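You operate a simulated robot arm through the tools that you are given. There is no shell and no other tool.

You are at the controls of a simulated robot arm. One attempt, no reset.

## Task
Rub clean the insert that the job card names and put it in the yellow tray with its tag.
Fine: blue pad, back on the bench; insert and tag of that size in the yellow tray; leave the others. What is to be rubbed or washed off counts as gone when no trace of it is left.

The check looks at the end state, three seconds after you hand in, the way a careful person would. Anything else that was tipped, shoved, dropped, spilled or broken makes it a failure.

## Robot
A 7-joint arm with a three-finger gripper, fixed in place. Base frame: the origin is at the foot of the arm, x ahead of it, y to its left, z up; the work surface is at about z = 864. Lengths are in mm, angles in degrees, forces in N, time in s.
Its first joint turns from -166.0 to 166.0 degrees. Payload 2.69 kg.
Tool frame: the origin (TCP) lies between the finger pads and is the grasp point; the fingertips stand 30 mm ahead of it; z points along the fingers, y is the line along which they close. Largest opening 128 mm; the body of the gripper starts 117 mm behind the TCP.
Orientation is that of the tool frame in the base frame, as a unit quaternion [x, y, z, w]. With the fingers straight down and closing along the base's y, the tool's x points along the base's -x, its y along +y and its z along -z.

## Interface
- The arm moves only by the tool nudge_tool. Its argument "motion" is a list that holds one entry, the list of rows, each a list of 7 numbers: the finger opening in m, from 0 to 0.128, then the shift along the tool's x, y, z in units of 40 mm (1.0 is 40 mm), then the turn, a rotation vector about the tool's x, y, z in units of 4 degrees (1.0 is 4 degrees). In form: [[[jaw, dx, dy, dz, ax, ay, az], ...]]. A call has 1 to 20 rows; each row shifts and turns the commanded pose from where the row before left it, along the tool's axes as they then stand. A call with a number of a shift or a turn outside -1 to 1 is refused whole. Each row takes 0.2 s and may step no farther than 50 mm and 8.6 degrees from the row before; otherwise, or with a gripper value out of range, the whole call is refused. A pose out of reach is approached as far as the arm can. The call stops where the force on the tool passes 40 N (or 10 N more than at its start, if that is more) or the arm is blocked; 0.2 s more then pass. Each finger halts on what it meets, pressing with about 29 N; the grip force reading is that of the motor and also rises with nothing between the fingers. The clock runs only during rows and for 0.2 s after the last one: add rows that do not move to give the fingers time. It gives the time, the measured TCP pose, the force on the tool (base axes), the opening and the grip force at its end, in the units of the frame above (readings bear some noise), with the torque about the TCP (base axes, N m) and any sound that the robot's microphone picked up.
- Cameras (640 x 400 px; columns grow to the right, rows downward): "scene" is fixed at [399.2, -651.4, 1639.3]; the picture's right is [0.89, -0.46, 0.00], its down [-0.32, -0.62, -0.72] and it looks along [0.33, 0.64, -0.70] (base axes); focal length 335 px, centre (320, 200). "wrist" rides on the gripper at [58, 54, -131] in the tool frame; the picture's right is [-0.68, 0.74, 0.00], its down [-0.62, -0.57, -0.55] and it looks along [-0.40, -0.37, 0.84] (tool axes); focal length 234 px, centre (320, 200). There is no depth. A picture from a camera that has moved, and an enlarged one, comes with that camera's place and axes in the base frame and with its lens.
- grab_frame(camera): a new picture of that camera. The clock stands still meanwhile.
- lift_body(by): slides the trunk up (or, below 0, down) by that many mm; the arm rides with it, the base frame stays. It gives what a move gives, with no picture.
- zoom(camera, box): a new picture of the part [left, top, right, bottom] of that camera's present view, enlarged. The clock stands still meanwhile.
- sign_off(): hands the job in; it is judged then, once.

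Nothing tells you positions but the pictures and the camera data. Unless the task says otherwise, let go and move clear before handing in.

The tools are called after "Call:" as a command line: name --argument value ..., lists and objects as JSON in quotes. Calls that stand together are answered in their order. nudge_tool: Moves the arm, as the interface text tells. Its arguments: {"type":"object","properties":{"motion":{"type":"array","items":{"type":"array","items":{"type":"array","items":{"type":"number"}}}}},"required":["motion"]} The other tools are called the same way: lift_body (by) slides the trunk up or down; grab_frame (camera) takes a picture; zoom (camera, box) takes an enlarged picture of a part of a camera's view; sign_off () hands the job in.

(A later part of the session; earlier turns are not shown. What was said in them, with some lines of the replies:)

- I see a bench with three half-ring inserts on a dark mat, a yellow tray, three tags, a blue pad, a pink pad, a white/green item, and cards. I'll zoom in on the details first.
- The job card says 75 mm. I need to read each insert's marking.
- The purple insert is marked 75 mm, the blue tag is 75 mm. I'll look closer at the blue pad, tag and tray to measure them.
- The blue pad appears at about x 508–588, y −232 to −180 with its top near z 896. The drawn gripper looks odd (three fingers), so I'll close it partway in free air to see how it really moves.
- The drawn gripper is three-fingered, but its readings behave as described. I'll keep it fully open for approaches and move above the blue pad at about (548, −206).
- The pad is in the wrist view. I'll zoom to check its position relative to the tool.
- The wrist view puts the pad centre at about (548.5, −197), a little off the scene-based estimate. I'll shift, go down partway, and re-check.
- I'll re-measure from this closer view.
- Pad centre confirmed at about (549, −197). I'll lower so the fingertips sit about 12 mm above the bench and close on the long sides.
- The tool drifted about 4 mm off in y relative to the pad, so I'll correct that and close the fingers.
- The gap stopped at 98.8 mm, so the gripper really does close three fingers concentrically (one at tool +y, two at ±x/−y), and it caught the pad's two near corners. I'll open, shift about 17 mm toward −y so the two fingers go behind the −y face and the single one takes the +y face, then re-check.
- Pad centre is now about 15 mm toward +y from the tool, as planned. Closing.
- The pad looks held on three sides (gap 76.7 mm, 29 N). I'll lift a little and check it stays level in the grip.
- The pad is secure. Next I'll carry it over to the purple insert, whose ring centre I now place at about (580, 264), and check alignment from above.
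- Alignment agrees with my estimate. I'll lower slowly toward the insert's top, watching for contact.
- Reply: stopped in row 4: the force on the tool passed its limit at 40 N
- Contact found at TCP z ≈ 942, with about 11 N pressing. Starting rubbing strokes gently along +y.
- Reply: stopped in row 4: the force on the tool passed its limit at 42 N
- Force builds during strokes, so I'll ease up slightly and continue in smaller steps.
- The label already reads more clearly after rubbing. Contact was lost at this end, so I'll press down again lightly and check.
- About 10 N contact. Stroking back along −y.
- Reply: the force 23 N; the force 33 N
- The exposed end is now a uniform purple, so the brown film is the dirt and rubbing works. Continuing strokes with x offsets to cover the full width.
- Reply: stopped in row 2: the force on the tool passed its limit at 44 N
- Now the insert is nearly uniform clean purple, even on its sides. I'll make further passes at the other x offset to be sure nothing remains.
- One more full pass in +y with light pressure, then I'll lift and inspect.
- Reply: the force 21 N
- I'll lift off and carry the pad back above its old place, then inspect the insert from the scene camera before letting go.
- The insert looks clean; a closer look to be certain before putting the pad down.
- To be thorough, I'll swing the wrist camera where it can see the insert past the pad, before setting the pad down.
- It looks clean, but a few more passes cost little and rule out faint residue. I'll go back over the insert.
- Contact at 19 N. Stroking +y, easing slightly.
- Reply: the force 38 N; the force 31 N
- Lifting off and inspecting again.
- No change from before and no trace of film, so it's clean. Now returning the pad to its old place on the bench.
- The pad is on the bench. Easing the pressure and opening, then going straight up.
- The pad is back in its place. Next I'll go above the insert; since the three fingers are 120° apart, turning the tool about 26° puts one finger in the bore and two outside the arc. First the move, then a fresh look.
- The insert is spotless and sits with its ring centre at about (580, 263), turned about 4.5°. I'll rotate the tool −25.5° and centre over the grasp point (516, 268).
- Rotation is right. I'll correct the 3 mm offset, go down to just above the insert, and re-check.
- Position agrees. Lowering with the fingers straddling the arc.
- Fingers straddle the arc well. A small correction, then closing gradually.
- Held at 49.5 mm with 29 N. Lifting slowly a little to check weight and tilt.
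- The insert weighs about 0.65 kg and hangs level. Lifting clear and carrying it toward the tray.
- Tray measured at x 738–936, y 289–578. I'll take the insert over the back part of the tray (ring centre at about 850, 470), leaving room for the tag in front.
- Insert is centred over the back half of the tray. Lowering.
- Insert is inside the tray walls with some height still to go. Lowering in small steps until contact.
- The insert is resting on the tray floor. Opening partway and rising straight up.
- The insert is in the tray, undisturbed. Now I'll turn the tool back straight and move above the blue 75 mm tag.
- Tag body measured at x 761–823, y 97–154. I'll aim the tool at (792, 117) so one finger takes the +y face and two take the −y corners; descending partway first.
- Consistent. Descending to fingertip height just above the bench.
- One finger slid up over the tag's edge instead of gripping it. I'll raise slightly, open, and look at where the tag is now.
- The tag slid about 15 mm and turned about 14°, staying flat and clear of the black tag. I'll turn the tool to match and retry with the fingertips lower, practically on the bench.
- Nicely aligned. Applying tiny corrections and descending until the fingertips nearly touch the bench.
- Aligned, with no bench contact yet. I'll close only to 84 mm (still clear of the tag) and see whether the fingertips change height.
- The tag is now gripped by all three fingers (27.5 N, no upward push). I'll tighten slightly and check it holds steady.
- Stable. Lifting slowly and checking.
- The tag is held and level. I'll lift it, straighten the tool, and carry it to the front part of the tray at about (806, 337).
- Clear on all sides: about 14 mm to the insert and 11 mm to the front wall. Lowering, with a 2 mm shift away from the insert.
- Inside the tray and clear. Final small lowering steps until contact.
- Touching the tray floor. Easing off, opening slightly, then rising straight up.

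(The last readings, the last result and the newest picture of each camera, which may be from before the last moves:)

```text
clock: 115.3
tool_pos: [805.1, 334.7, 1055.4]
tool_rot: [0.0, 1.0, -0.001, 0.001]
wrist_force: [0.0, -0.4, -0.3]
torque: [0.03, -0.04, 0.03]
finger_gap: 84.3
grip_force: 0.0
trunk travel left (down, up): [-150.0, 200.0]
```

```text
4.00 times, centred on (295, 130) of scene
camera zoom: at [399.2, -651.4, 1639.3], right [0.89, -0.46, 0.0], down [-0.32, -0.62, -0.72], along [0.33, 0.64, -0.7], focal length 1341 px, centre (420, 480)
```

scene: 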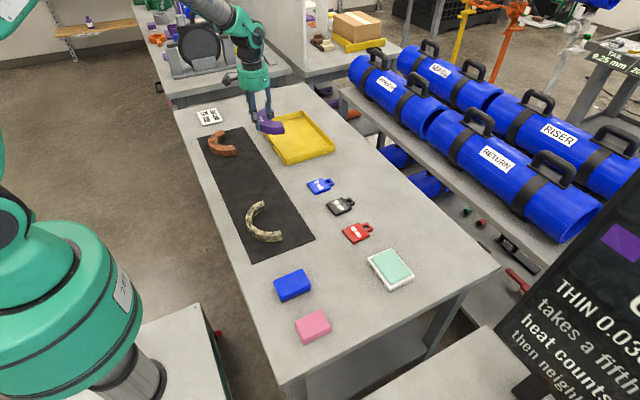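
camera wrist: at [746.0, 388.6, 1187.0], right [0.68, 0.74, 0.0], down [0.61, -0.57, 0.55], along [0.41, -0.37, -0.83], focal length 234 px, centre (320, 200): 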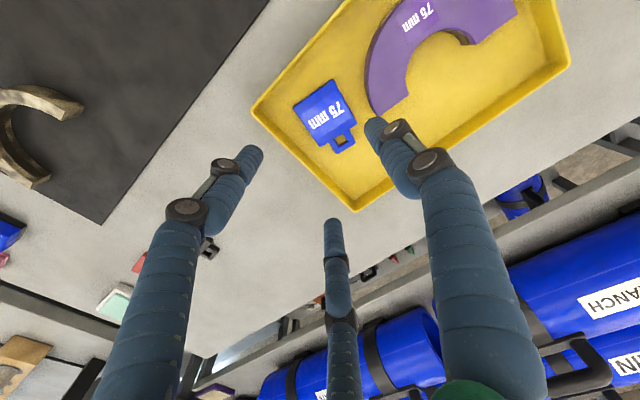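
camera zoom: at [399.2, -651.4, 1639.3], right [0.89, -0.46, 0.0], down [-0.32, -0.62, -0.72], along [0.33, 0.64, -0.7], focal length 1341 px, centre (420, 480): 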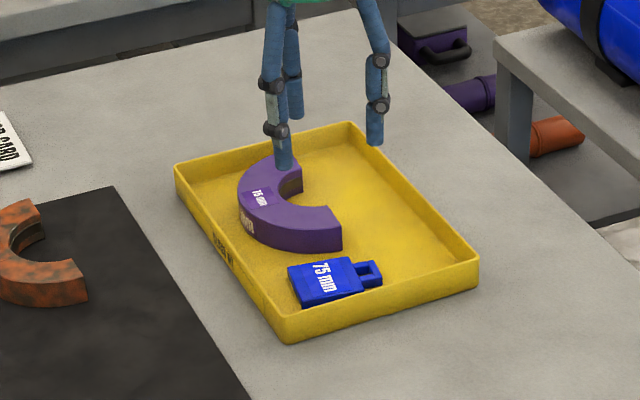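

Both insert and tag lie flat in the tray. I'll back the arm away to its starting area and do a final inspection.

Call:
nudge_tool --motion '[[[0.1, 0, 0, -0.6, 0, 0, 0], [0.128, 0, 0, -0.8, 0, 0, 0], [0.128, 0.3, 0.1, -0.8, 0, 0, 0], [0.128, 0.6, 0.25, -0.2, 0, 0, 0], [0.128, 0.8, 0.35, 0, 0, 0, 0], [0.128, 0.8, 0.35, 0, 0, 0, 0], [0.128, 0.8, 0.35, 0, 0, 0, 0], [0.128, 0.8, 0.35, 0, 0, 0, 0], [0.128, 0.8, 0.35, 0, 0, 0, 0], [0.128, 0.8, 0.35, 0, 0, 0, 0], [0.128, 0.7, 0.3, 0, 0, 0, 0], [0.128, 0.4, 0.13, 0, 0, 0, 0], [0.128, 0, 0, 0, 0, 0, 0], [0.128, 0, 0, 0, 0, 0, 0]]]'

Call:
grab_frame --camera "scene"

Call:
grab_frame --camera "wrist"

Call:
zoom --camera "scene" --box '[250, 100, 345, 170]'

Call:
zoom --camera "scene" --box '[190, 150, 430, 350]'

```text
clock: 118.3
tool_pos: [532.2, 453.2, 1149.8]
tool_rot: [0.0, 1.0, 0.0, 0.002]
wrist_force: [0.1, -0.3, -0.5]
torque: [0.01, 0.05, -0.01]
finger_gap: 127.9
grip_force: 0.0
trunk travel left (down, up): [-150.0, 200.0]
```

```text
taken
```

scene: 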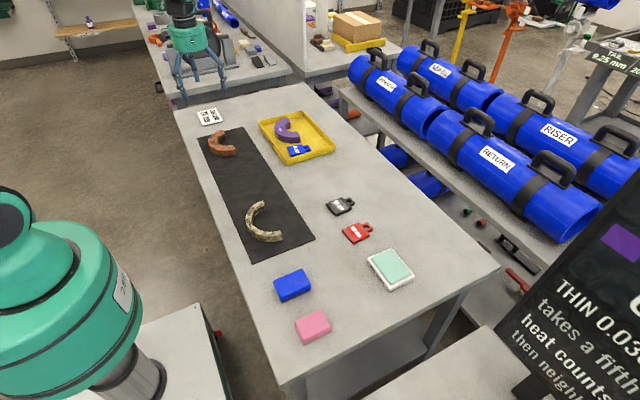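

```text
taken
camera wrist: at [474.5, 506.2, 1280.2], right [0.68, 0.74, 0.0], down [0.61, -0.57, 0.55], along [0.41, -0.37, -0.83], focal length 234 px, centre (320, 200)
```

wrist: 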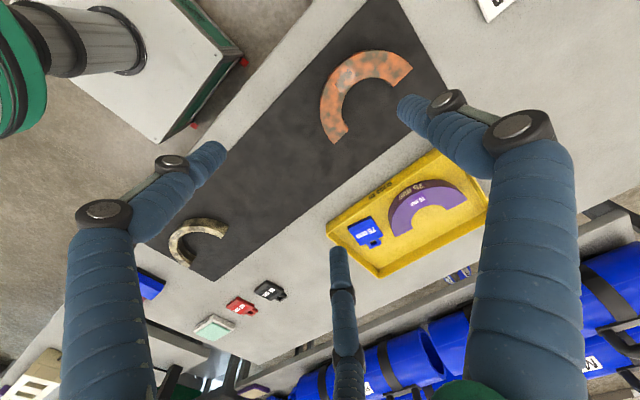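

```text
5.71 times, centred on (298, 135) of scene
camera zoom: at [399.2, -651.4, 1639.3], right [0.89, -0.46, 0.0], down [-0.32, -0.62, -0.72], along [0.33, 0.64, -0.7], focal length 1916 px, centre (449, 571)
```

zoom: 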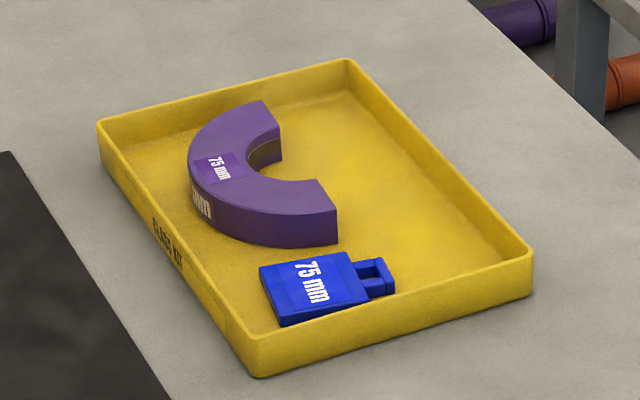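

```text
2.00 times, centred on (310, 250) of scene
camera zoom: at [399.2, -651.4, 1639.3], right [0.89, -0.46, 0.0], down [-0.32, -0.62, -0.72], along [0.33, 0.64, -0.7], focal length 671 px, centre (340, 100)
```

zoom: 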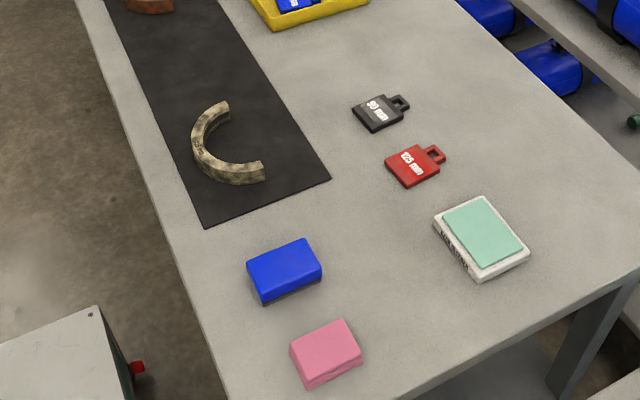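

Everything else is where it started. One last close look at the insert and tag.

Call:
zoom --camera "scene" --box '[272, 112, 312, 162]'

Call:
zoom --camera "wrist" --box '[330, 160, 480, 270]'

Call:
zoom --camera "scene" --box '[268, 262, 318, 307]'

```text
8.00 times, centred on (292, 137) of scene
camera zoom: at [399.2, -651.4, 1639.3], right [0.89, -0.46, 0.0], down [-0.32, -0.62, -0.72], along [0.33, 0.64, -0.7], focal length 2682 px, centre (544, 704)
```

zoom: 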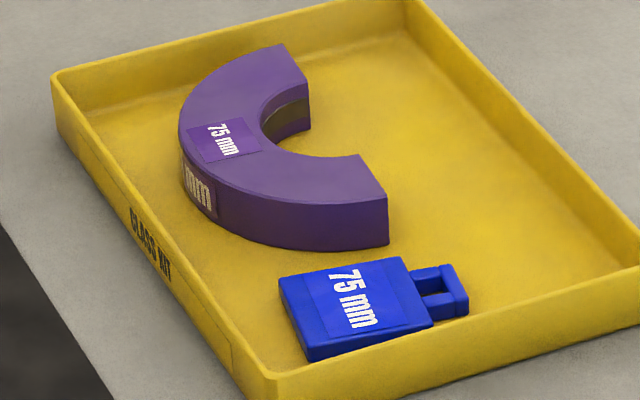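

```text
3.64 times, centred on (405, 215) of wrist
camera zoom: at [474.5, 506.2, 1280.2], right [0.68, 0.74, 0.0], down [0.61, -0.57, 0.55], along [0.41, -0.37, -0.83], focal length 852 px, centre (11, 146)
```

zoom: 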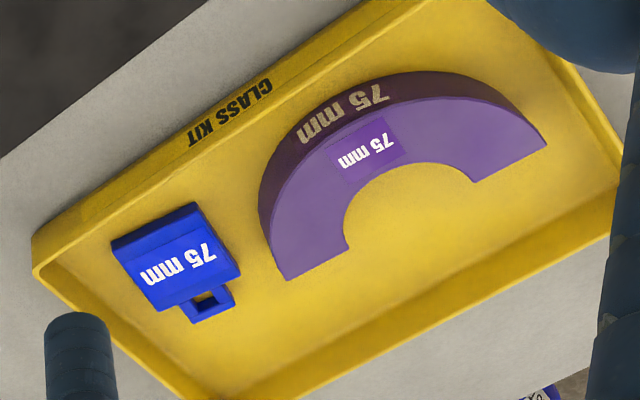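

```text
8.89 times, centred on (293, 284) of scene
camera zoom: at [399.2, -651.4, 1639.3], right [0.89, -0.46, 0.0], down [-0.32, -0.62, -0.72], along [0.33, 0.64, -0.7], focal length 2980 px, centre (560, -551)
```

zoom: 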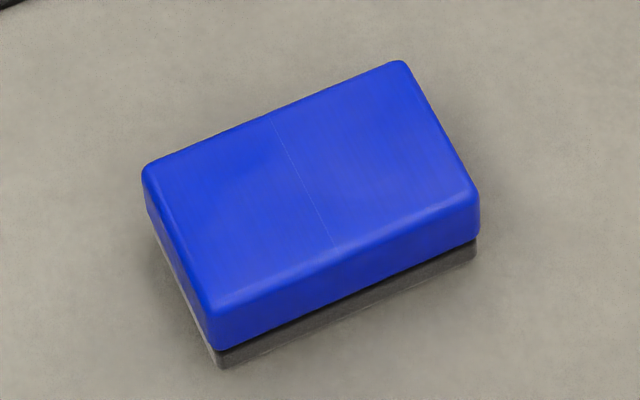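

The clean 75 mm insert and its blue tag lie flat in the yellow tray. The blue pad is back in its place, everything else is untouched, and the gripper is empty and clear. Handing in.

Call:
sign_off

```text
The job is handed in.
```

I rubbed the 75 mm (purple) insert clean with the blue pad and put it in the yellow tray with its blue 75 mm tag. The job is handed in; no verdict came back.

- **Cleaning:** the brown film came off the insert's top, outer side and label. Close-up views from both cameras showed no trace left. I could not see the underside.
- **Pad:** the blue pad is back on the bench where it started.
- **Tag:** my first try at picking it up slipped. It slid about 15 mm and turned about 14° on the bench, staying clear of the black tag. The second try held, and it now lies flat in the tray.
- **Everything else:** the other inserts and tags, the pink pad, the deck cleaner and the job card look as they did at the start. The gripper is empty and clear of the bench.

The gripper turned out to have three fingers closing together, not two as described, so I changed how I gripped each piece.
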